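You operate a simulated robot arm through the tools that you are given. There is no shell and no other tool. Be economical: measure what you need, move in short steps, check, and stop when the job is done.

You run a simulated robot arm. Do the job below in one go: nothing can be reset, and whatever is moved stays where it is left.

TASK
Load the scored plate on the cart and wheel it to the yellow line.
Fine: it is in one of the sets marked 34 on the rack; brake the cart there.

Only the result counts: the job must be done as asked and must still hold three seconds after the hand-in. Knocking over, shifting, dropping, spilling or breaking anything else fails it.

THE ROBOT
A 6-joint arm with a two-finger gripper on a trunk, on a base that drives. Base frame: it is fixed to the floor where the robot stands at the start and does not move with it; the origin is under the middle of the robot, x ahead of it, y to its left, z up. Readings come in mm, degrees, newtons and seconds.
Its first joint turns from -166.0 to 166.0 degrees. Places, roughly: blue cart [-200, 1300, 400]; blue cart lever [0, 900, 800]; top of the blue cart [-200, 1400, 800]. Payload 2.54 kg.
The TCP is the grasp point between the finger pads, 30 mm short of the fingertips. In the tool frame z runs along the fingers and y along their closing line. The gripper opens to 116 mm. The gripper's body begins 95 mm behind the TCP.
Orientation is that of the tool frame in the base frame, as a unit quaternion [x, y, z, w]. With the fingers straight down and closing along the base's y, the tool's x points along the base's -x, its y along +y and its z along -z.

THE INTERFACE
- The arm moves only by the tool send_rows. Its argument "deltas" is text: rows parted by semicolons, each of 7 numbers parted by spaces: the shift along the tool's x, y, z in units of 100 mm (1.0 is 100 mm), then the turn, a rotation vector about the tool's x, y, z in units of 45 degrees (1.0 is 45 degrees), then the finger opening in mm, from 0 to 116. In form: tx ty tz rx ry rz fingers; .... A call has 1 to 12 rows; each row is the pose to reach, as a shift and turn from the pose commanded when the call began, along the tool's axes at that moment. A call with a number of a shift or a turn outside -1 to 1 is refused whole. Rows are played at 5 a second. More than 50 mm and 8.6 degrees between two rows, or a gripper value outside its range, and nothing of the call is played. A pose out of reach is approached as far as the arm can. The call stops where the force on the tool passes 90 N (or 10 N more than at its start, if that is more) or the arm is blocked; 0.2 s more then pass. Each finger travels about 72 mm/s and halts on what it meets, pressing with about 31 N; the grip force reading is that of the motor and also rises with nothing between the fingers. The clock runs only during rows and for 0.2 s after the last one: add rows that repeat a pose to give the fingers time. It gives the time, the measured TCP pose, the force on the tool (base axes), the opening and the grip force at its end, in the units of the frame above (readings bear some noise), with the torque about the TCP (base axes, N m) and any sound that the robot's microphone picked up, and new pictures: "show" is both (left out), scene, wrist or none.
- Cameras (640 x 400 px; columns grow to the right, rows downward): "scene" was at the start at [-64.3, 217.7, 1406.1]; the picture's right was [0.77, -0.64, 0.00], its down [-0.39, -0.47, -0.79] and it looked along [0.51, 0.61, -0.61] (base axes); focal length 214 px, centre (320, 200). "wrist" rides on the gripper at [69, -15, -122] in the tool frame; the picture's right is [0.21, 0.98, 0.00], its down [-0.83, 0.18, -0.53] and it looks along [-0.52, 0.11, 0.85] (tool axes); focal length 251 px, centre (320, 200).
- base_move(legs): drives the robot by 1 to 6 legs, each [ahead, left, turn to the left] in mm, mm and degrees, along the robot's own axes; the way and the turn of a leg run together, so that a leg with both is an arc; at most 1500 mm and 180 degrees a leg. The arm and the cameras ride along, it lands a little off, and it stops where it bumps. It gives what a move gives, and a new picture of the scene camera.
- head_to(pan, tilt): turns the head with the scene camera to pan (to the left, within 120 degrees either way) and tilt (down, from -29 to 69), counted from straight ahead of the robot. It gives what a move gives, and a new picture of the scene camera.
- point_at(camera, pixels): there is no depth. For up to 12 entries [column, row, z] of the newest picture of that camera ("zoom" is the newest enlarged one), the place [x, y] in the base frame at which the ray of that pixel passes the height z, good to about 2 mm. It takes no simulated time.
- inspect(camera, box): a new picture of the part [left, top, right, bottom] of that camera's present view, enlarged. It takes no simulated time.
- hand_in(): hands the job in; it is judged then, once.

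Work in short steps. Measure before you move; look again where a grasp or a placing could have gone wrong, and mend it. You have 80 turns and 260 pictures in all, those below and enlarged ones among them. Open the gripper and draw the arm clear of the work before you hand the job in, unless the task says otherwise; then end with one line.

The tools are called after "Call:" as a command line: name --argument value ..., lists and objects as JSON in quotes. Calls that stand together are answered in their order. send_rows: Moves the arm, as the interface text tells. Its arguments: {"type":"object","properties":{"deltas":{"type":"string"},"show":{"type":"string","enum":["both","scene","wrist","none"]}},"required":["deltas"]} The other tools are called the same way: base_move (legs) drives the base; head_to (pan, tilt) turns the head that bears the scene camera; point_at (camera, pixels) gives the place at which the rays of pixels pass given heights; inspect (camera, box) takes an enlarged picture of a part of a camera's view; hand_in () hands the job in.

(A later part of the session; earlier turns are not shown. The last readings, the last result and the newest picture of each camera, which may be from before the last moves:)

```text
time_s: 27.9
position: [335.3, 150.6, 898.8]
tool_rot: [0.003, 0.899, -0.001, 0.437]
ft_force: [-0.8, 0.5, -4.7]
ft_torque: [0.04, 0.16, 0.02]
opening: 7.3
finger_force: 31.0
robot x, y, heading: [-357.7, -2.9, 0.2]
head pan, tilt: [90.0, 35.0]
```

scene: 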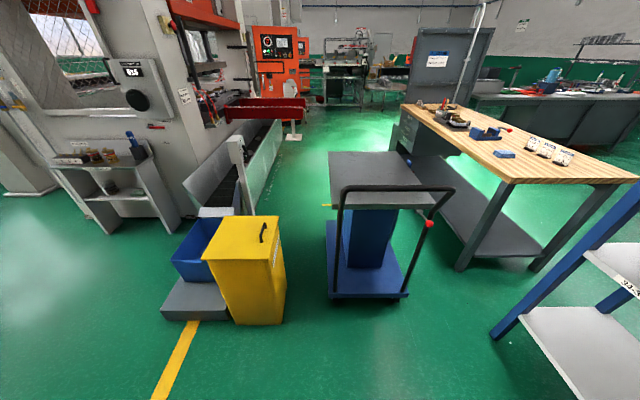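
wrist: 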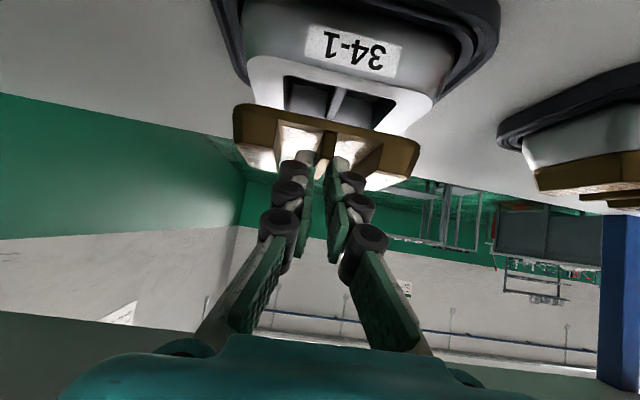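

A yellow line crosses the cart's path at y≈2150 (x from -437 rightwards) — that is the natural stop when the cart is pushed straight by its handle. I raise the plate, then turn the base 90° left to face the cart.

Call:
send_rows --deltas "-0.3 0 -0.23 0 0 0 0; -0.6 0 -0.46 0 0 0 0; -0.788 0 -0.616 0 0 0 0" --show "none"

Call:
send_rows --deltas "-0.42 0 0.05 0 0 0 0; -0.84 0 0.1 0 0 0 0" --show "none"

Call:
base_move --legs '[[0, 0, 90]]'

Call:
head_to --pan -20 --tilt 45

```text
time_s: 28.7
position: [336.8, 150.8, 997.7]
tool_rot: [0.003, 0.9, 0.0, 0.437]
ft_force: [-0.1, 0.3, -5.5]
ft_torque: [0.04, 0.14, 0.0]
opening: 7.4
finger_force: 31.6
robot x, y, heading: [-359.5, 1.1, -0.2]
head pan, tilt: [90.0, 35.0]
```

```text
time_s: 29.3
position: [394.8, 150.6, 1058.7]
tool_rot: [0.003, 0.899, 0.001, 0.438]
ft_force: [-0.4, 0.4, -4.7]
ft_torque: [-0.02, 0.15, -0.01]
opening: 7.2
finger_force: 30.7
robot x, y, heading: [-357.1, 0.4, -0.1]
head pan, tilt: [90.0, 35.0]
```

```text
time_s: 33.5
position: [-513.6, 751.6, 1057.6]
tool_rot: [0.636, -0.635, -0.311, -0.308]
ft_force: [-0.8, 0.8, -4.9]
ft_torque: [-0.13, -0.03, -0.01]
opening: 7.6
finger_force: 31.2
robot x, y, heading: [-361.1, 2.2, 90.6]
head pan, tilt: [90.0, 35.0]
```

scene: 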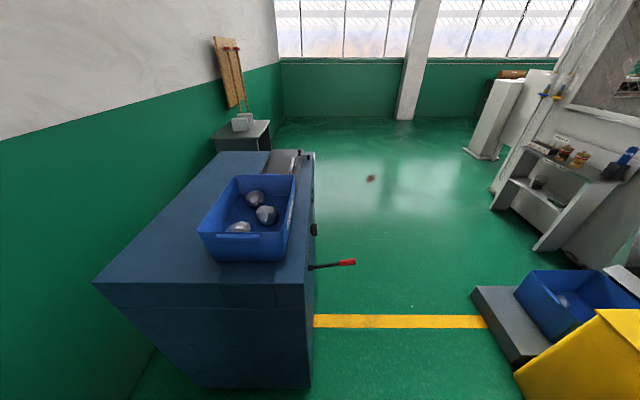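

```text
time_s: 35.4
position: [-513.9, 751.4, 1056.8]
tool_rot: [0.637, -0.635, -0.311, -0.308]
ft_force: [-0.2, 0.9, -5.1]
ft_torque: [-0.17, 0.07, -0.02]
opening: 7.3
finger_force: 30.6
robot x, y, heading: [-353.1, 3.6, 90.3]
head pan, tilt: [-20.0, 45.0]
```

scene: 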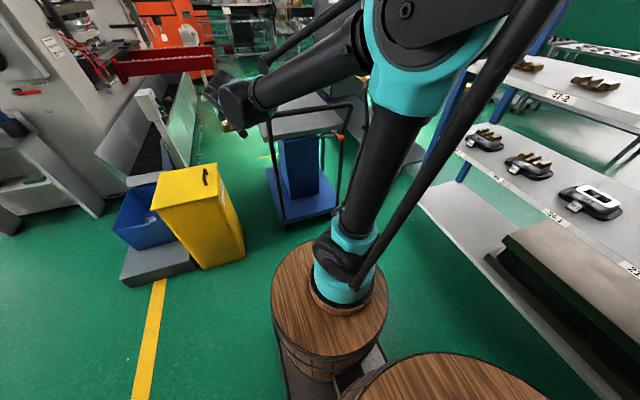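

Facing the cart now. I raise the arm 90 mm more for handle clearance, shift right 345 mm, and go ahead 250 mm, then look.

Call:
send_rows --deltas "-0.3 0 -0.23 0 0 0 0; -0.6 0 -0.46 0 0 0 0; -0.71 0 -0.554 0 0 0 0" --show "none"

Call:
base_move --legs '[[0, -345, 0], [250, 0, 0]]'

Call:
head_to --pan 0 --tilt 35

Call:
inspect --camera "wrist" --box '[0, 0, 640, 400]'

```text
time_s: 36.2
position: [-514.7, 752.8, 1148.5]
tool_rot: [0.638, -0.634, -0.311, -0.307]
ft_force: [-0.1, -0.6, -5.1]
ft_torque: [-0.15, 0.02, 0.01]
opening: 7.4
finger_force: 31.4
robot x, y, heading: [-358.6, -1.9, 90.5]
head pan, tilt: [-20.0, 45.0]
```

```text
time_s: 39.9
position: [-172.5, 1007.5, 1148.8]
tool_rot: [0.638, -0.633, -0.312, -0.308]
ft_force: [0.5, -0.7, -3.7]
ft_torque: [-0.13, 0.0, 0.0]
opening: 7.4
finger_force: 31.2
robot x, y, heading: [-16.5, 259.1, 90.6]
head pan, tilt: [-20.0, 45.0]
```

scene: 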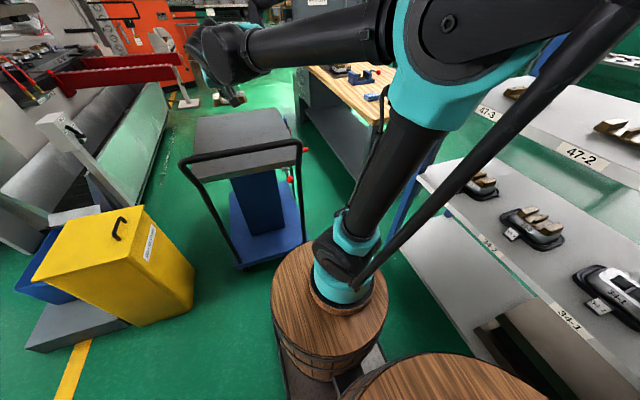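

```text
time_s: 40.7
position: [-172.7, 1006.5, 1147.6]
tool_rot: [0.638, -0.634, -0.311, -0.307]
ft_force: [-0.4, 1.2, -5.8]
ft_torque: [-0.16, -0.04, -0.03]
opening: 7.5
finger_force: 31.0
robot x, y, heading: [-11.4, 259.1, 90.5]
head pan, tilt: [0.0, 35.0]
```

scene: 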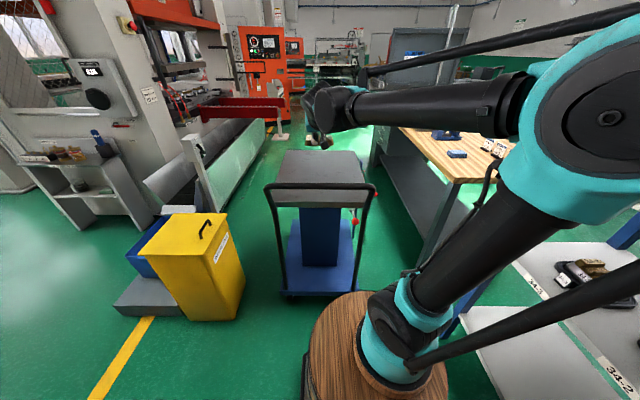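

```text
1.00 times, centred on (320, 200) of wrist (not enlarged: the box is as wide or as high as the picture)
```

zoom: 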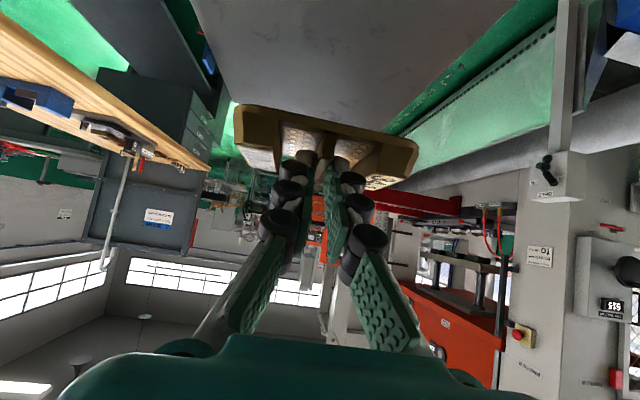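

Measure the table: scene corners and wrist edges at trial heights.

Call:
inspect --camera "scene" --box '[250, 140, 390, 310]'

Call:
point_at --camera "scene" --pixels '[[287, 151, 780], [287, 151, 840], [355, 151, 780], [355, 151, 840], [271, 188, 780], [271, 188, 840]]'

Call:
point_at --camera "wrist" --pixels '[[515, 0, 780], [515, 0, 840], [388, 135, 780], [388, 135, 840], [192, 0, 780], [192, 0, 840], [232, 103, 780], [232, 103, 840]]'

```text
2.35 times, centred on (320, 225) of scene
```

zoom: 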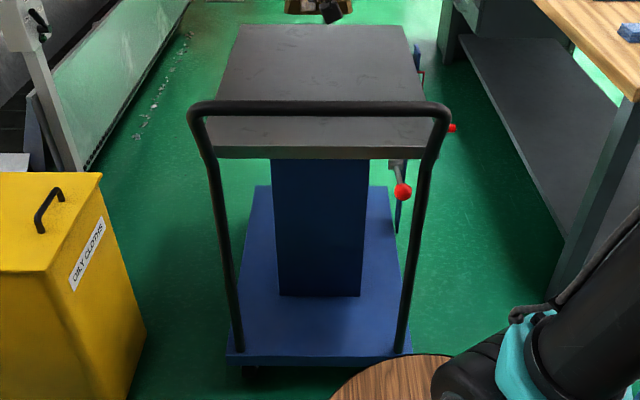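

```text
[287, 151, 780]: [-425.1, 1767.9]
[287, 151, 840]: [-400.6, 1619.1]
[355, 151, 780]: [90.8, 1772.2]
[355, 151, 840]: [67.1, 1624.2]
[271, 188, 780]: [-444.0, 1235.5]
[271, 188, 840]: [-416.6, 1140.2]
```

```text
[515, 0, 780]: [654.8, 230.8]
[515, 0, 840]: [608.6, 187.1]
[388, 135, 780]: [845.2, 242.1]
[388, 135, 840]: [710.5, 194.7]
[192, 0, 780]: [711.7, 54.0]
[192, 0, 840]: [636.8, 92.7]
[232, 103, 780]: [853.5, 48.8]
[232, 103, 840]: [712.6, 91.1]
```

Table: z≈803, x -416…80, y≈1060…1708. I drive ahead 170 mm, extend 150 mm forward while high, and lower 200 mm, then look.

Call:
base_move --legs '[[170, 0, 0]]'

Call:
send_rows --deltas "-0.3 0 0.39 0 0 0 0; -0.616 0 0.788 0 0 0 0" --show "none"

Call:
send_rows --deltas "-0.3 0 0.39 0 0 0 0; 0 0 0.7 0 0 0 0; 0.3 0 0.85 0 0 0 0" --show "none"

Call:
send_rows --deltas "0.35 0 0.28 0 0 0 0; 0.7 0 0.55 0 0 0 0; 0.788 0 0.616 0 0 0 0" --show "both"

```text
time_s: 42.2
position: [-173.7, 1175.7, 1148.1]
tool_rot: [0.638, -0.634, -0.311, -0.307]
ft_force: [-0.5, -1.0, -4.7]
ft_torque: [-0.17, -0.05, 0.02]
opening: 7.5
finger_force: 30.9
robot x, y, heading: [-13.4, 422.9, 90.6]
head pan, tilt: [0.0, 35.0]
```

scene: 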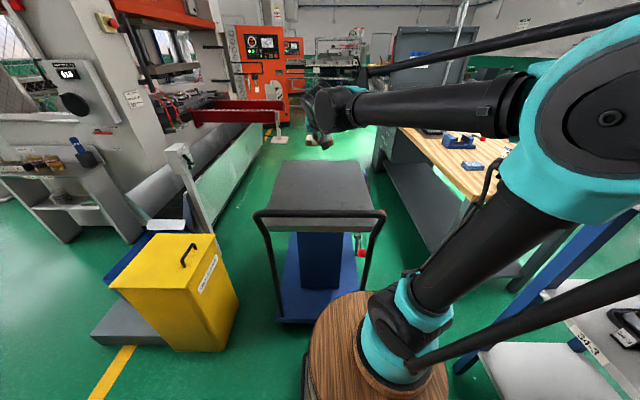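

```text
refused: row 2 steps farther than a row can; nothing moved
```

```text
time_s: 43.0
position: [-176.0, 1223.1, 1069.7]
tool_rot: [0.638, -0.633, -0.312, -0.307]
ft_force: [-0.2, 0.3, -4.2]
ft_torque: [-0.14, 0.01, -0.01]
opening: 7.6
finger_force: 31.0
robot x, y, heading: [-15.3, 426.8, 90.6]
head pan, tilt: [0.0, 35.0]
```

```text
time_s: 43.8
position: [-174.0, 1225.0, 974.2]
tool_rot: [0.639, -0.633, -0.311, -0.307]
ft_force: [-0.4, 0.3, -5.1]
ft_torque: [-0.15, -0.04, 0.0]
opening: 7.8
finger_force: 31.3
robot x, y, heading: [-13.3, 422.3, 90.5]
head pan, tilt: [0.0, 35.0]
```

scene: 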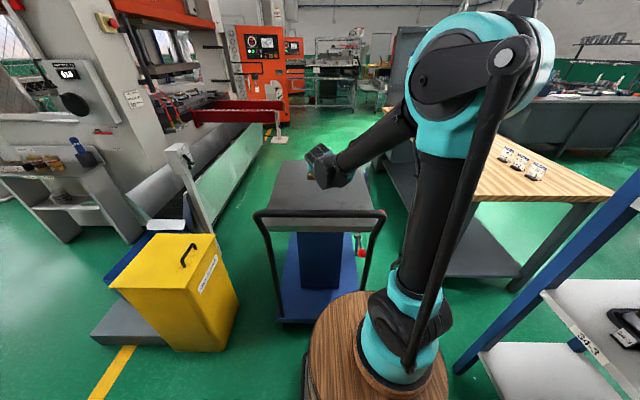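
wrist: 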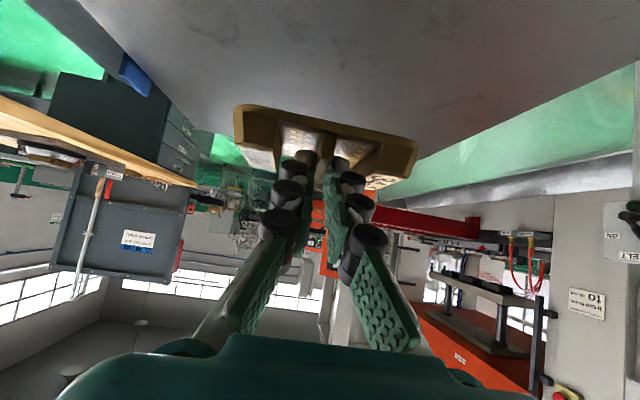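

Over the table at z 974. I go 100 mm forward and 110 mm down to about [-174,1325,864].

Call:
send_rows --deltas "0.06 0 0.37 0 0 0 0; 0.125 0 0.733 0 0 0 0" --show "none"

Call:
send_rows --deltas "0.06 0 0.37 0 0 0 0; 0.125 0 0.733 0 0 0 0; 0.125 0 0.733 0 0 0 0" --show "both"

Call:
inspect --camera "scene" --box '[250, 130, 400, 220]'

```text
time_s: 44.4
position: [-173.5, 1275.0, 919.2]
tool_rot: [0.638, -0.634, -0.312, -0.308]
ft_force: [-0.4, -0.6, -4.7]
ft_torque: [-0.13, 0.0, -0.01]
opening: 7.5
finger_force: 31.2
robot x, y, heading: [-14.8, 425.6, 90.7]
head pan, tilt: [0.0, 35.0]
```

```text
time_s: 45.2
position: [-175.4, 1324.6, 863.0]
tool_rot: [0.638, -0.634, -0.312, -0.308]
ft_force: [-0.4, 0.1, -3.4]
ft_torque: [-0.03, -0.01, 0.01]
opening: 7.6
finger_force: 31.6
robot x, y, heading: [-15.1, 425.4, 90.6]
head pan, tilt: [0.0, 35.0]
```

scene: 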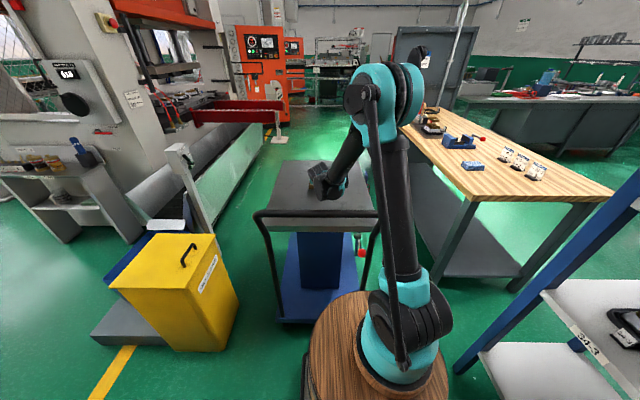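
wrist: 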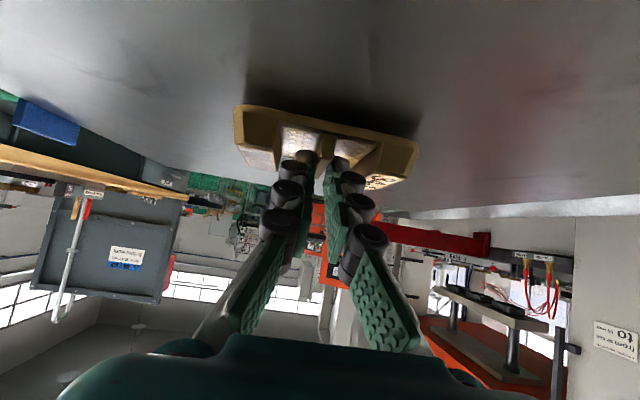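

```text
4.27 times, centred on (325, 175) of scene
```

zoom: 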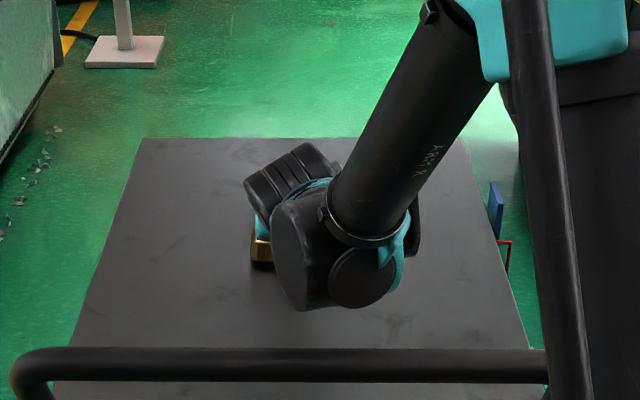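

Torque dropped from -0.15 to -0.03, so the plate may be near touching. I lower 5 mm and read the force.

Call:
send_rows --deltas "0.02 0 0.015 0 0 0 0; 0.039 0 0.031 0 0 0 0; 0.039 0 0.031 0 0 0 0" --show "wrist"

Call:
inspect --camera "wrist" --box '[200, 60, 460, 220]'

```text
time_s: 46.0
position: [-175.5, 1323.8, 858.7]
tool_rot: [0.637, -0.634, -0.312, -0.308]
ft_force: [1.8, 0.5, 23.0]
ft_torque: [0.53, -0.05, -0.01]
opening: 7.6
finger_force: 31.4
robot x, y, heading: [-15.7, 424.8, 90.7]
head pan, tilt: [0.0, 35.0]
```

wrist: 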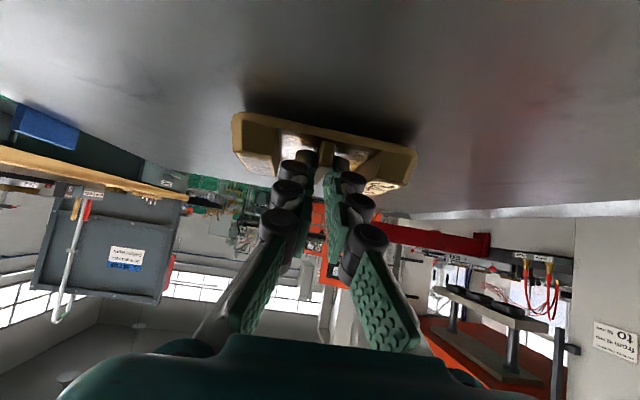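

```text
2.46 times, centred on (330, 140) of wrist
```

zoom: 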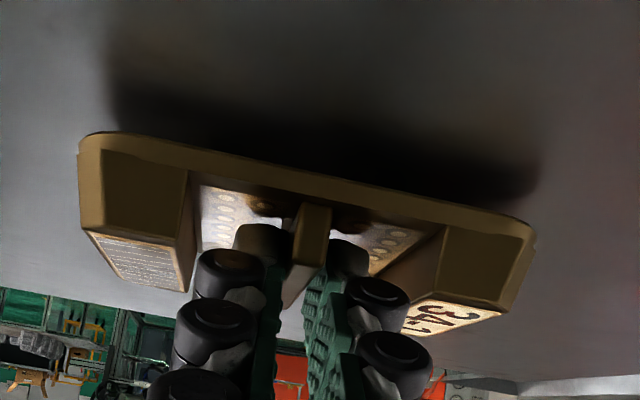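

Contact (+28 N): the plate's underside bosses rest on the table. I relax by 2.5 mm and open to 22 mm.

Call:
send_rows --deltas "-0.02 0 -0.015 0 0 0 0; -0.02 0 -0.015 0 0 0 0; -0.02 0 -0.015 0 0 0 14; -0.02 0 -0.015 0 0 0 22; -0.02 0 -0.015 0 0 0 22; -0.02 0 -0.015 0 0 0 22" --show "wrist"

Call:
inspect --camera "wrist" --box '[200, 60, 460, 220]'

```text
time_s: 47.4
position: [-176.8, 1325.0, 860.8]
tool_rot: [0.638, -0.633, -0.312, -0.307]
ft_force: [0.5, 0.3, 0.3]
ft_torque: [0.0, -0.02, 0.0]
opening: 22.1
finger_force: 0.1
robot x, y, heading: [-14.6, 421.9, 90.4]
head pan, tilt: [0.0, 35.0]
```

wrist: 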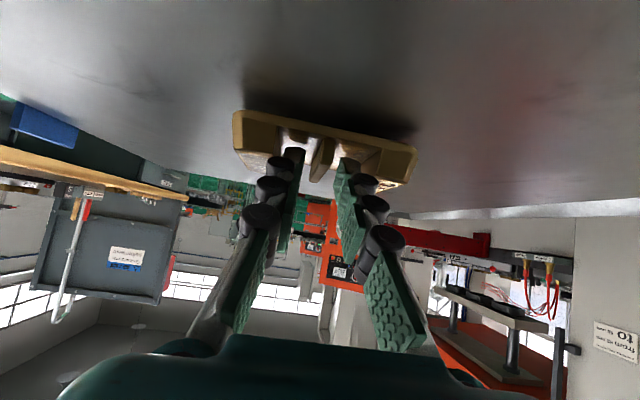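

```text
2.46 times, centred on (330, 140) of wrist
```

zoom: 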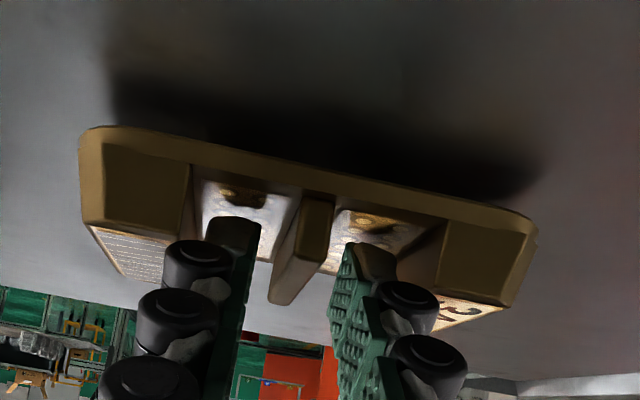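

Plate released and stable. I raise the gripper 100 mm, then pull up/back, and look at the cart's levers.

Call:
send_rows --deltas "-0.2 0 -0.15 0 0 0 22; -0.5 0 -0.38 0 0 0 22; -0.788 0 -0.616 0 0 0 22" --show "none"

Call:
send_rows --deltas "-0.3 0 -0.4 0 0 0 22; -0.35 0 -0.85 0 0 0 22" --show "none"

Call:
send_rows --deltas "-0.3 0 -0.4 0 0 0 22; -0.35 0 -0.85 0 0 0 22" --show "both"

Call:
inspect --camera "scene" --box '[245, 150, 405, 270]'

Call:
inspect --camera "scene" --box '[340, 180, 400, 270]'

```text
time_s: 48.2
position: [-174.6, 1324.9, 959.9]
tool_rot: [0.638, -0.633, -0.311, -0.307]
ft_force: [0.7, -0.7, 0.4]
ft_torque: [0.01, -0.01, 0.0]
opening: 21.7
finger_force: 0.2
robot x, y, heading: [-13.6, 424.6, 90.7]
head pan, tilt: [0.0, 35.0]
```

```text
time_s: 48.8
position: [-174.6, 1277.2, 1042.5]
tool_rot: [0.638, -0.634, -0.311, -0.308]
ft_force: [0.9, 0.5, -0.2]
ft_torque: [-0.02, 0.0, 0.02]
opening: 21.9
finger_force: 0.1
robot x, y, heading: [-10.8, 424.8, 90.5]
head pan, tilt: [0.0, 35.0]
```

```text
time_s: 49.4
position: [-176.5, 1232.3, 1122.3]
tool_rot: [0.638, -0.634, -0.311, -0.308]
ft_force: [0.2, 0.5, 0.5]
ft_torque: [-0.02, 0.02, -0.01]
opening: 22.0
finger_force: 0.0
robot x, y, heading: [-14.5, 425.5, 90.5]
head pan, tilt: [0.0, 35.0]
```

scene: 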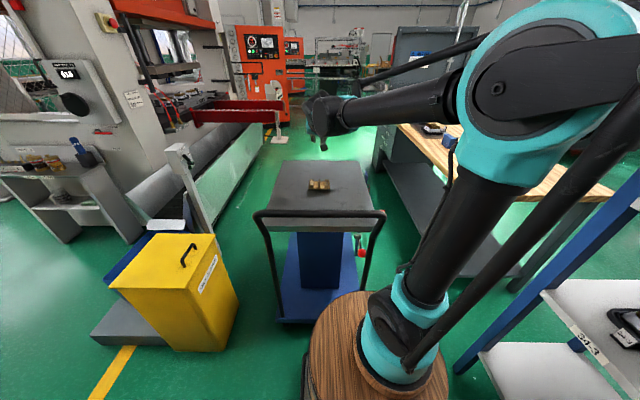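
wrist: 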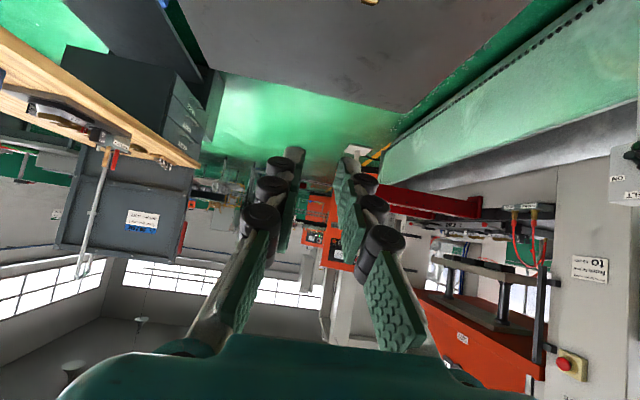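

```text
3.33 times, centred on (325, 210) of scene
```

zoom: 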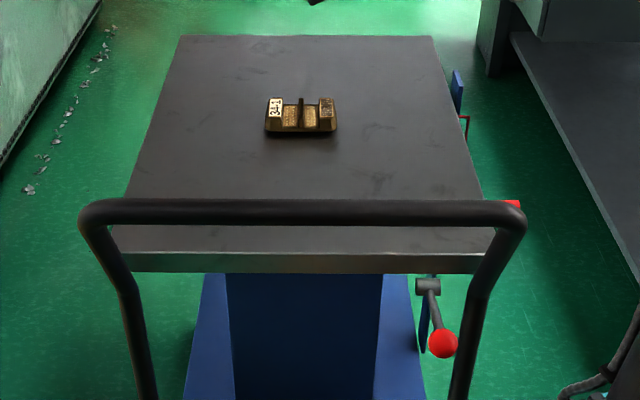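

```text
4.44 times, centred on (370, 225) of scene
```

zoom: 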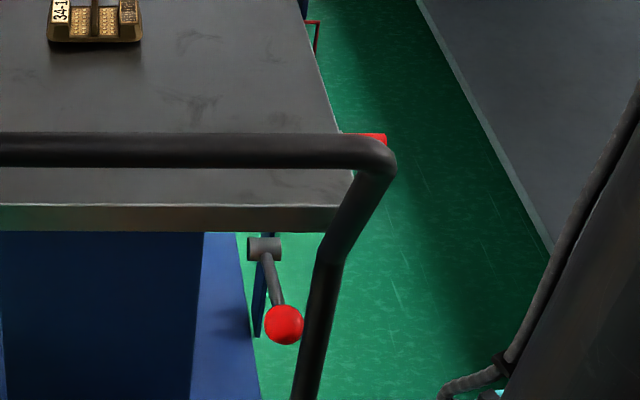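

The plate sits well on the table. A ball lever hangs under the near right edge and a red handle sticks out on the right side; I back off 400 and go right 230, then use the wrist camera to see the right side closely.

Call:
base_move --legs '[[-400, 0, 0], [0, -230, 0]]'

Call:
send_rows --deltas "0.13 -0.17 0.1 -0.13 0 -0.1 22; 0.26 -0.33 0.2 -0.26 0 -0.2 22; 0.4 -0.5 0.3 -0.4 0 -0.31 22; 0.53 -0.67 0.41 -0.53 0 -0.41 22; 0.66 -0.83 0.51 -0.66 0 -0.51 22; 0.788 -1 0.616 -0.788 0 -0.616 22" --show "both"

```text
time_s: 53.2
position: [59.8, 842.7, 1120.8]
tool_rot: [0.639, -0.632, -0.313, -0.307]
ft_force: [-0.1, -0.5, 0.2]
ft_torque: [0.01, -0.02, -0.03]
opening: 21.9
finger_force: 0.0
robot x, y, heading: [220.1, 34.3, 90.8]
head pan, tilt: [0.0, 35.0]
```

scene: 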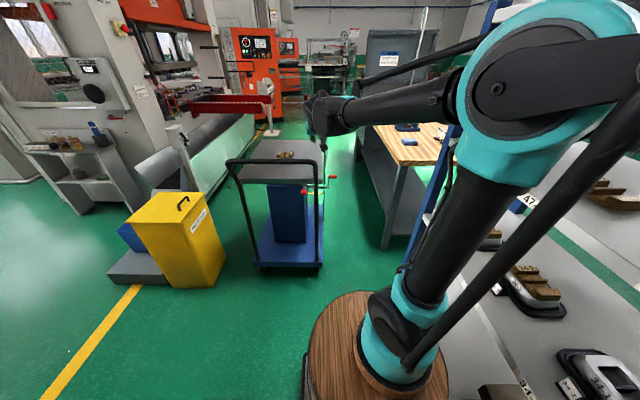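

```text
time_s: 54.6
position: [159.3, 843.4, 1020.5]
tool_rot: [0.833, -0.338, -0.407, -0.164]
ft_force: [-0.3, -0.6, 0.5]
ft_torque: [0.03, -0.01, -0.06]
opening: 22.1
finger_force: 0.2
robot x, y, heading: [223.5, 39.4, 91.0]
head pan, tilt: [0.0, 35.0]
```

scene: 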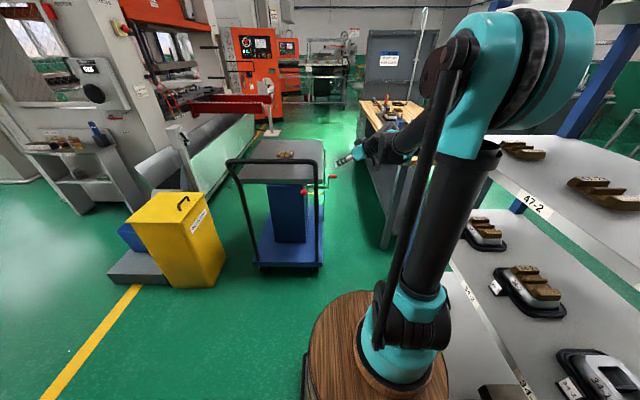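
wrist: 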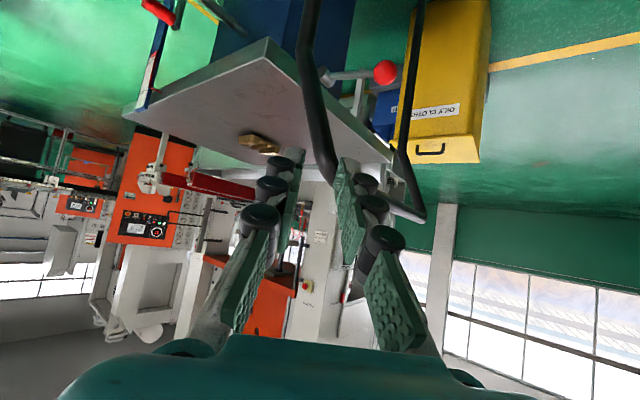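

The wrist now shows the red ball lever (385,72) and a red handle at the far-right side (160,10). I enlarge both.

Call:
inspect --camera "wrist" --box '[260, 0, 440, 130]'

Call:
inspect --camera "wrist" --box '[100, 0, 300, 130]'

Call:
inspect --camera "scene" --box '[215, 130, 375, 280]'

Call:
inspect --camera "scene" --box '[295, 165, 345, 215]'

```text
3.08 times, centred on (350, 65) of wrist
```

zoom: 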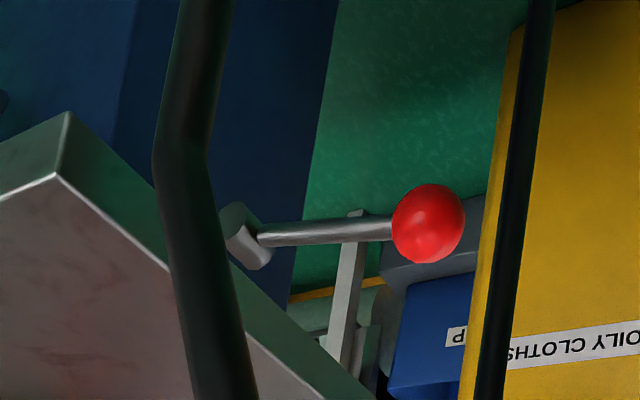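

```text
3.08 times, centred on (200, 65) of wrist
```

zoom: 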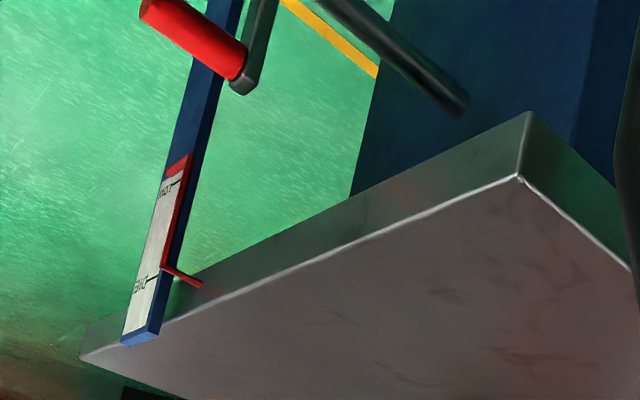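

```text
2.67 times, centred on (295, 205) of scene
```

zoom: 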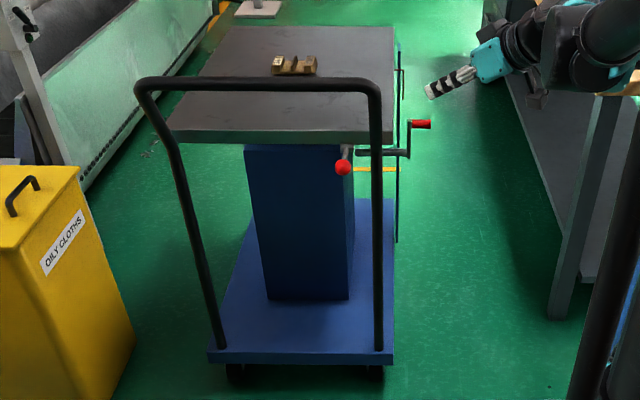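

```text
8.00 times, centred on (320, 190) of scene
```

zoom: 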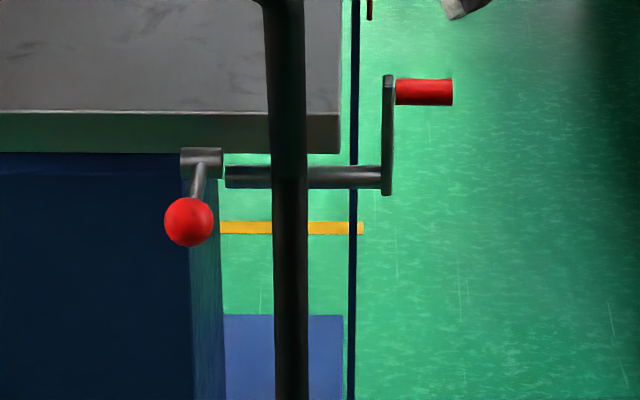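

The crank with a scale adjusts table height; the ball lever on the hub must be the brake. The yellow line (short, cart-wide) shows behind the cart at y≈2150. I zoom the scale and measure the line and levers.

Call:
inspect --camera "wrist" --box '[125, 35, 185, 115]'

Call:
point_at --camera "scene" --pixels '[[325.4, 193.5, 0], [308, 193.5, 0], [308, 192.6, 0], [308, 194.4, 0], [303.5, 192.5, 760], [303.5, 192.5, 740], [305.2, 185, 780], [305.2, 185, 760], [256, 264, 150], [319, 264, 150], [322, 205, 150]]'

Call:
point_at --camera "wrist" --pixels '[[387, 72, 760], [387, 72, 740], [387, 72, 720], [387, 72, 700], [328, 76, 780], [328, 76, 760], [328, 76, 740], [266, 57, 800], [266, 40, 770]]'

```text
5.00 times, centred on (155, 75) of wrist
```

zoom: 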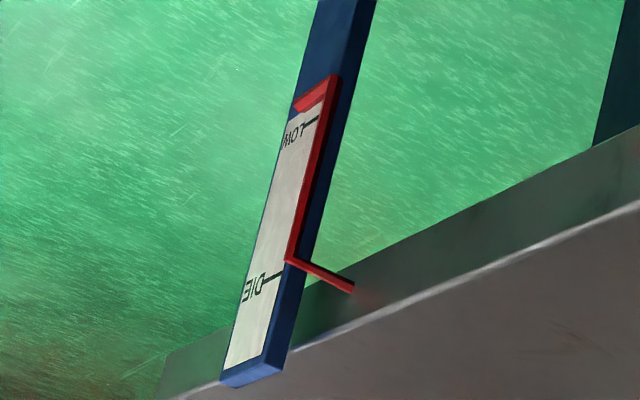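

```text
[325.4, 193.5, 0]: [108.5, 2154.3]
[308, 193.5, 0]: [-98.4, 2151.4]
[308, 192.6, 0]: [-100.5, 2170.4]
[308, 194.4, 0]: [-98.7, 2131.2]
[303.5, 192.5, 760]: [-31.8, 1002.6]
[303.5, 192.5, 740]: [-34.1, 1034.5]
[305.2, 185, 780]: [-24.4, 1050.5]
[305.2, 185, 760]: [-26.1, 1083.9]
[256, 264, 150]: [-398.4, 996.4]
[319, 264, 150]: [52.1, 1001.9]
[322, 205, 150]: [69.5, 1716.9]
```

```text
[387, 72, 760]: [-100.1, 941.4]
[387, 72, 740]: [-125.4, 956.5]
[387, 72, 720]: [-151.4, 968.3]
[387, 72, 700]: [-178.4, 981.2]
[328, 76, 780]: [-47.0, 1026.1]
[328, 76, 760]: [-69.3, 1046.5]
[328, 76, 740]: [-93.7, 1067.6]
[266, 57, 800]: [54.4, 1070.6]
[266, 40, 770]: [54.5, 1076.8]
```

The yellow line is at y≈2131–2170, x up to 108; deck front at y≈1717, right behind. Lever ball is near [-27,908,815], hub near [-24,1012,800]. Now I measure the handle bar.

Call:
point_at --camera "scene" --pixels '[[316, 164, 940], [316, 164, 980], [316, 164, 1020], [270, 161, 940], [270, 161, 980], [230, 163, 940], [230, 163, 980]]'

Call:
point_at --camera "wrist" --pixels '[[333, 180, 940], [333, 180, 980], [422, 216, 940], [422, 216, 980]]'

Call:
inspect --camera "wrist" --box '[290, 0, 450, 240]'

```text
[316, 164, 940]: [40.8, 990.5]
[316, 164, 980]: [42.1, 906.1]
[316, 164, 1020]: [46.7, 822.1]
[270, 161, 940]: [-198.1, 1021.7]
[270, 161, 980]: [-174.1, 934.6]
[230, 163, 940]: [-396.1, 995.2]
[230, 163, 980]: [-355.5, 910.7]
```

```text
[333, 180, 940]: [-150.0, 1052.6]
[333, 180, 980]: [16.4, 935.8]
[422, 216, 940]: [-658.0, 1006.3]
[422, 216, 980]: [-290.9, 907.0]
```

```text
1.67 times, centred on (370, 120) of wrist
```

zoom: 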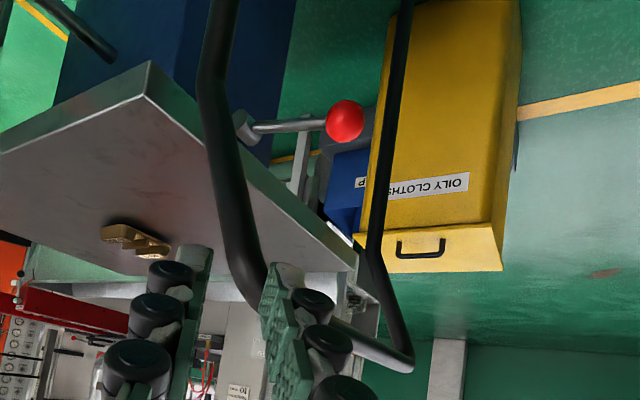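

Bar center ≈ y 922, z 978, spanning x -365…45. I shift the base left 324 mm, yaw the tool another 45° and bring it upright so it closes along the push direction above the bar's middle.

Call:
base_move --legs '[[0, 324, -0.8]]'

Call:
send_rows --deltas "-0.17 -0.1 -0.01 -0.13 0 -0.1 50; -0.33 -0.2 -0.02 -0.26 0 -0.2 80; -0.5 -0.3 -0.02 -0.4 0 -0.31 80; -0.66 -0.4 -0.03 -0.53 0 -0.41 80; -0.82 -0.5 -0.04 -0.66 0 -0.51 80; -0.98 -0.59 -0.044 -0.788 0 -0.616 80" --show "none"

Call:
send_rows --deltas "0 0 0 0 0.17 0 80; 0 0 0 0 0.34 0 80; 0 0 0 0 0.51 0 80; 0 0 0 0 0.68 0 80; 0 0 0 0 0.84 0 80; 0 0 0 0 1 0 80" --show "none"

Call:
send_rows --deltas "0 0 0 0 0.155 0 80; 0 0 0 0 0.155 0 80" --show "both"

```text
time_s: 56.7
position: [-141.0, 842.9, 1019.8]
tool_rot: [0.83, -0.345, -0.406, -0.168]
ft_force: [-0.4, -1.2, 0.0]
ft_torque: [-0.01, 0.01, 0.01]
opening: 21.8
finger_force: 0.1
robot x, y, heading: [-85.6, 36.3, 89.9]
head pan, tilt: [0.0, 35.0]
```

scene: 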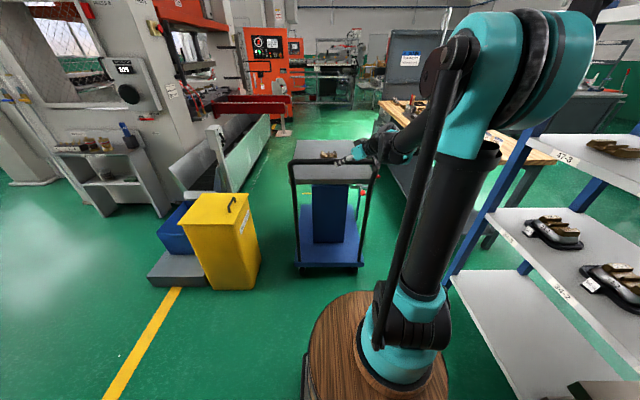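

```text
time_s: 58.1
position: [-136.9, 925.0, 1101.1]
tool_rot: [0.899, 0.0, -0.439, 0.0]
ft_force: [0.7, -0.2, -0.7]
ft_torque: [0.04, -0.03, -0.06]
opening: 80.1
finger_force: 0.1
robot x, y, heading: [-85.1, 36.0, 90.0]
head pan, tilt: [0.0, 35.0]
```

```text
time_s: 59.5
position: [-137.1, 927.0, 1100.7]
tool_rot: [0.998, -0.002, -0.061, 0.0]
ft_force: [0.1, -0.7, 0.3]
ft_torque: [0.0, 0.03, 0.02]
opening: 80.0
finger_force: 0.3
robot x, y, heading: [-88.3, 36.7, 89.9]
head pan, tilt: [0.0, 35.0]
```

```text
time_s: 60.1
position: [-138.9, 924.8, 1100.6]
tool_rot: [1.0, -0.001, -0.001, 0.0]
ft_force: [-0.4, -0.3, 0.4]
ft_torque: [-0.05, -0.01, 0.01]
opening: 80.0
finger_force: 0.1
robot x, y, heading: [-87.7, 35.7, 90.1]
head pan, tilt: [0.0, 35.0]
```

scene: 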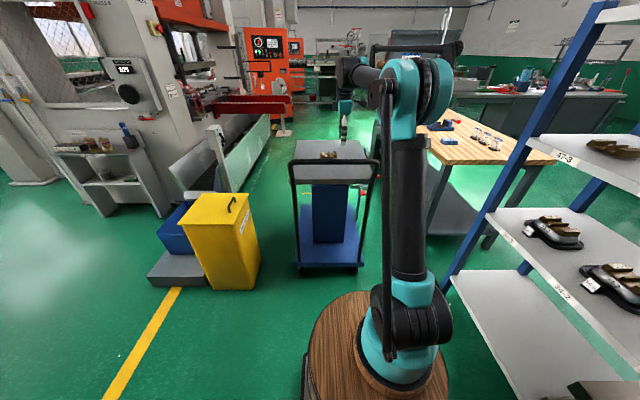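
wrist: 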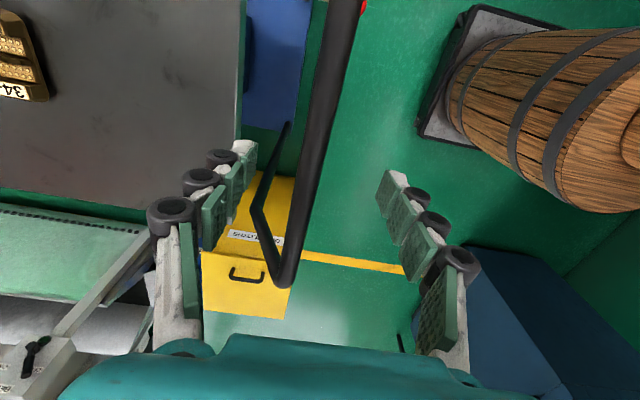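

The bar passes centrally between the open fingers (bar y≈925). I lower 122 mm, shift to the bar's middle, and close on it.

Call:
send_rows --deltas "-0.13 0 0.4 0 0 0 80; -0.26 0 0.8 0 0 0 80" --show "none"

Call:
send_rows --deltas "0 0 0.25 0 0 0 80; 0 0 0.42 0 0 0 80; 0 0 0.42 0 0 0 60; 0 0 0.42 0 0 0 40; 0 0 0.42 0 0 0 20; 0 0 0.42 0 0 0 20" --show "both"

```text
time_s: 60.7
position: [-162.8, 922.9, 1017.8]
tool_rot: [1.0, -0.001, -0.002, -0.001]
ft_force: [0.4, -0.7, -0.1]
ft_torque: [0.05, 0.0, 0.04]
opening: 80.1
finger_force: 0.1
robot x, y, heading: [-84.8, 37.3, 90.3]
head pan, tilt: [0.0, 35.0]
```

```text
time_s: 62.1
position: [-163.9, 925.3, 976.4]
tool_rot: [1.0, 0.0, -0.001, 0.0]
ft_force: [-0.9, 13.2, 5.6]
ft_torque: [0.04, 0.02, 0.04]
opening: 29.4
finger_force: 6.7
robot x, y, heading: [-83.2, 35.2, 90.0]
head pan, tilt: [0.0, 35.0]
```

scene: 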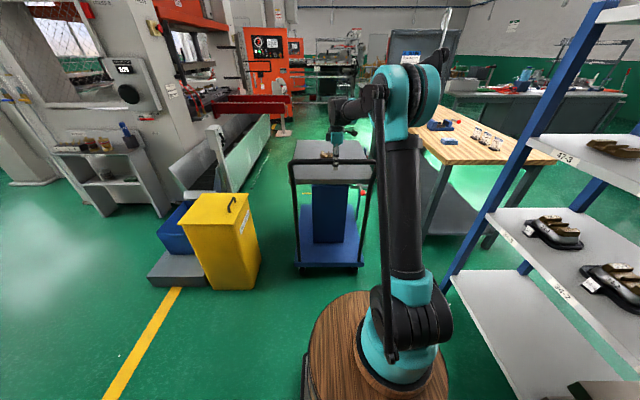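
wrist: 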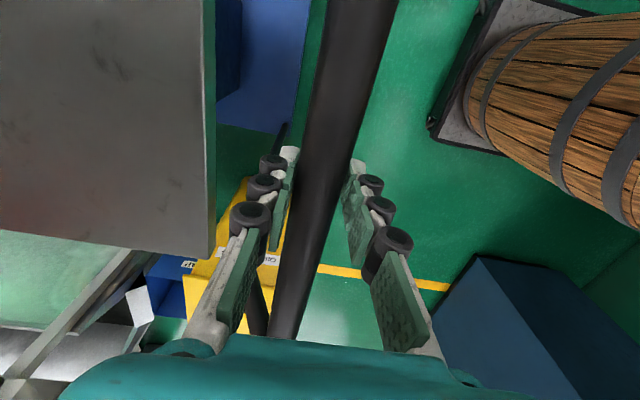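

Fingers meet the bar (29 mm). I firm the grip and test with a 30 mm arm push to see if the cart rolls or is braked.

Call:
send_rows --deltas "0 0 0 0 0 0 0; 0 0 0 0 0 0 0; 0 0 0 0 0 0 0" --show "none"

Call:
send_rows --deltas "0 -0.1 0 0 0 0 0; 0 -0.2 0 0 0 0 0; 0 -0.3 0 0 0 0 0; 0 -0.3 0 0 0 0 0" --show "both"

```text
time_s: 62.9
position: [-163.7, 926.2, 976.4]
tool_rot: [1.0, -0.001, -0.002, -0.002]
ft_force: [-2.5, 50.7, 13.7]
ft_torque: [-0.03, -0.07, 0.13]
opening: 24.1
finger_force: 44.8
robot x, y, heading: [-87.2, 34.7, 89.7]
head pan, tilt: [0.0, 35.0]
```

```text
time_s: 63.4
position: [-164.6, 926.8, 976.2]
tool_rot: [1.0, 0.0, -0.001, 0.01]
ft_force: [1.8, -13.8, 10.2]
ft_torque: [-0.03, 0.01, -0.14]
opening: 24.3
finger_force: 44.9
robot x, y, heading: [-90.1, 32.8, 90.0]
head pan, tilt: [0.0, 35.0]
stopped in row 2: the force on the tool passed its limit at 105 N (the readings are from after the stop); the commanded pose is now the measured one
```

scene: 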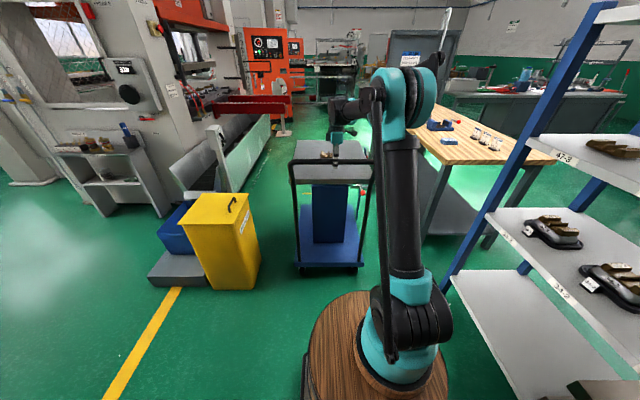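
wrist: 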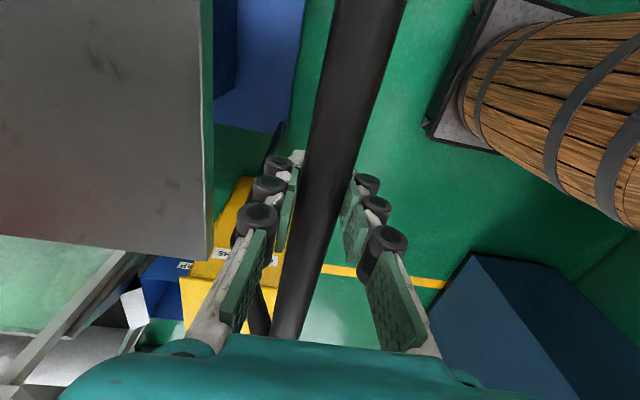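

The cart is braked (105 N, no motion), so the ball lever must be released first. I open, rise 120 mm, re-aim the tool forward (pitch 45°, yaw back 90°), and back the base off.

Call:
send_rows --deltas "0 0 0 0 0 0 50; 0 0 0 0 0 0 80; 0 0 0 0 0 0 80; 0 0 -0.4 0 0 0 80; 0 0 -0.8 0 0 0 80; 0 0 -1 0 0 0 80" --show "none"

Call:
send_rows --deltas "0 0 -0.1 0 -0.17 0 70; 0 0 -0.2 0 -0.34 0 60; 0 0 -0.2 0 -0.51 0 60; 0 0 -0.2 0 -0.68 0 60; 0 0 -0.2 0 -0.84 0 60; 0 0 -0.2 0 -1 0 60" --show "none"

Call:
send_rows --deltas "0 0 0 0.12 0 0.12 60; 0 0 0 0.24 0 0.24 60; 0 0 0 0.36 0 0.36 60; 0 0 0 0.48 0 0.48 60; 0 0 0 0.6 0 0.6 60; 0 0 0 0.707 0 0.707 60" --show "none"

Call:
base_move --legs '[[-230, 0, 0]]'

Call:
send_rows --deltas "0 0 0 0.12 0 0.12 60; 0 0 0 0.24 0 0.24 60; 0 0 0 0.36 0 0.36 60; 0 0 0 0.48 0 0.48 60; 0 0 0 0.6 0 0.6 60; 0 0 0 0.707 0 0.707 60" --show "both"

```text
time_s: 64.8
position: [-162.9, 932.8, 1077.5]
tool_rot: [1.0, 0.0, 0.0, 0.01]
ft_force: [-1.0, 0.9, -0.3]
ft_torque: [-0.02, 0.04, 0.01]
opening: 79.8
finger_force: 0.0
robot x, y, heading: [-87.5, 32.5, 90.1]
head pan, tilt: [0.0, 35.0]
```

```text
time_s: 66.2
position: [-163.7, 931.5, 1096.1]
tool_rot: [0.923, -0.002, -0.384, 0.01]
ft_force: [0.0, 0.2, -0.2]
ft_torque: [0.0, -0.01, 0.02]
opening: 59.7
finger_force: 0.1
robot x, y, heading: [-86.2, 34.1, 90.0]
head pan, tilt: [0.0, 35.0]
```

```text
time_s: 67.6
position: [-163.7, 930.9, 1095.4]
tool_rot: [0.854, -0.359, -0.351, -0.138]
ft_force: [0.2, 0.9, -0.4]
ft_torque: [0.0, 0.01, 0.01]
opening: 59.9
finger_force: 0.1
robot x, y, heading: [-84.7, 32.9, 89.9]
head pan, tilt: [0.0, 35.0]
```

```text
time_s: 69.3
position: [-162.8, 695.8, 1095.1]
tool_rot: [0.854, -0.358, -0.351, -0.137]
ft_force: [0.6, 0.0, 0.2]
ft_torque: [-0.01, 0.01, -0.03]
opening: 60.2
finger_force: 0.0
robot x, y, heading: [-87.4, -199.7, 89.6]
head pan, tilt: [0.0, 35.0]
```

scene: 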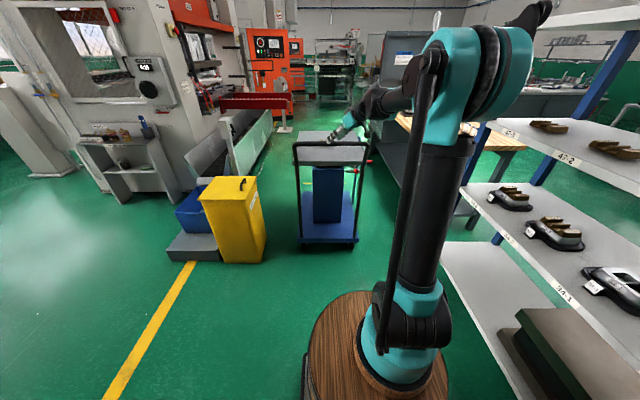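

```text
time_s: 70.7
position: [-162.7, 697.0, 1094.6]
tool_rot: [-0.655, 0.657, 0.265, 0.264]
ft_force: [0.8, 0.6, 0.2]
ft_torque: [0.01, 0.0, 0.07]
opening: 59.9
finger_force: 0.0
robot x, y, heading: [-85.6, -202.9, 89.7]
head pan, tilt: [0.0, 35.0]
```

scene: 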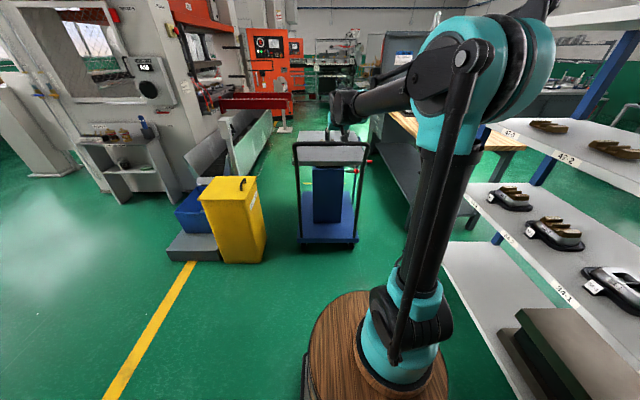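
wrist: 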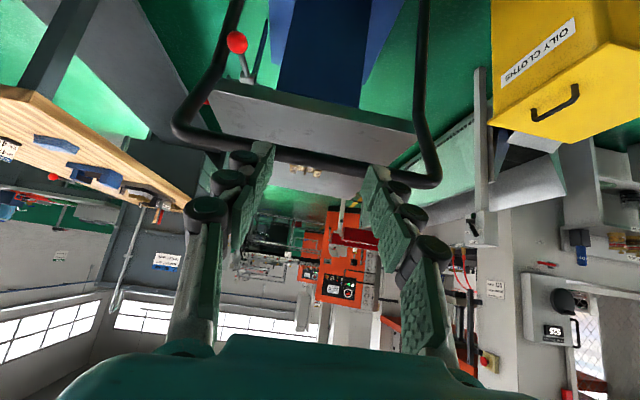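

Ball ≈ [-22,902,825], hub ≈ [-22,1010,800]: lever swings up/down about an x-axis hub. I line up in front of the ball: base right 141, ahead 140, then lower 200 mm.

Call:
base_move --legs '[[0, -141, 0.3], [135, 0, 0]]'

Call:
send_rows --deltas "0.35 0 0.35 0 0 0 60; 0.707 0 0.707 0 0 0 60; 0.707 0 0.707 0 0 0 60" --show "none"

Call:
send_rows --deltas "0.35 0 0.35 0 0 0 60; 0.707 0 0.707 0 0 0 60; 0.707 0 0.707 0 0 0 60" --show "both"

```text
time_s: 73.0
position: [-21.2, 831.8, 1095.2]
tool_rot: [0.656, -0.655, -0.265, -0.263]
ft_force: [-0.3, 0.3, -0.5]
ft_torque: [-0.02, 0.01, 0.01]
opening: 59.9
finger_force: 0.1
robot x, y, heading: [56.4, -66.0, 89.7]
head pan, tilt: [0.0, 35.0]
```

scene: 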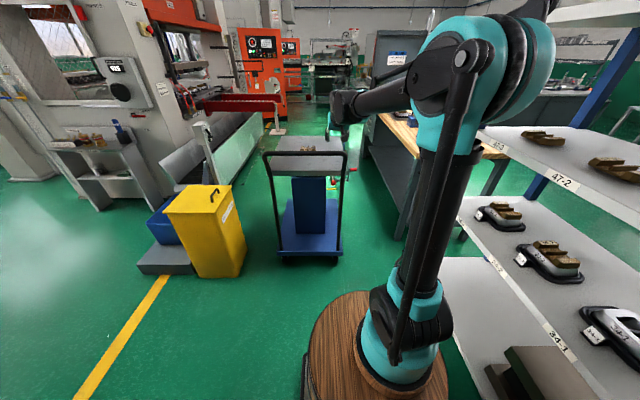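

```text
refused: row 2 steps farther than a row can; nothing moved
```

```text
refused: row 2 steps farther than a row can; nothing moved
```

The rows stepped too far (50.5 mm); I resend with finer rows.

Call:
send_rows --deltas "0.25 0 0.25 0 0 0 60; 0.5 0 0.5 0 0 0 60; 0.707 0 0.707 0 0 0 60" --show "none"

Call:
send_rows --deltas "0.25 0 0.25 0 0 0 60; 0.5 0 0.5 0 0 0 60; 0.707 0 0.707 0 0 0 60; 0.707 0 0.707 0 0 0 60" --show "both"

```text
time_s: 73.8
position: [-25.2, 831.1, 993.4]
tool_rot: [0.656, -0.655, -0.266, -0.263]
ft_force: [0.0, -0.9, -0.7]
ft_torque: [-0.03, -0.02, 0.02]
opening: 60.0
finger_force: 0.0
robot x, y, heading: [58.5, -66.1, 89.8]
head pan, tilt: [0.0, 35.0]
```

```text
time_s: 74.8
position: [-21.7, 828.6, 893.9]
tool_rot: [0.657, -0.655, -0.265, -0.263]
ft_force: [0.1, -0.1, 0.6]
ft_torque: [0.0, 0.01, -0.05]
opening: 60.0
finger_force: 0.1
robot x, y, heading: [57.0, -67.8, 90.0]
head pan, tilt: [0.0, 35.0]
```

scene: 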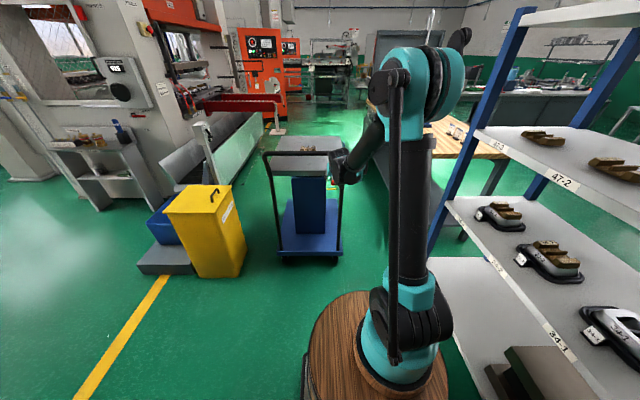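
wrist: 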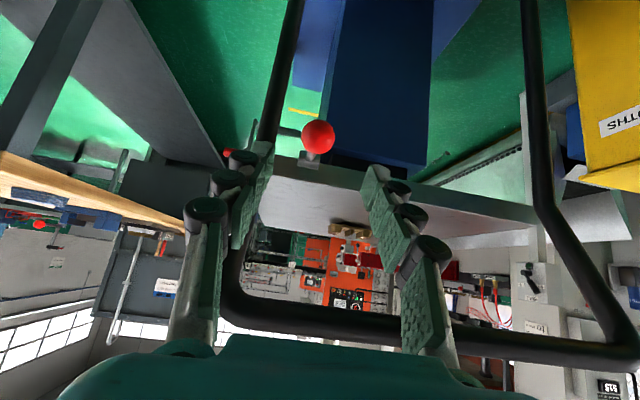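

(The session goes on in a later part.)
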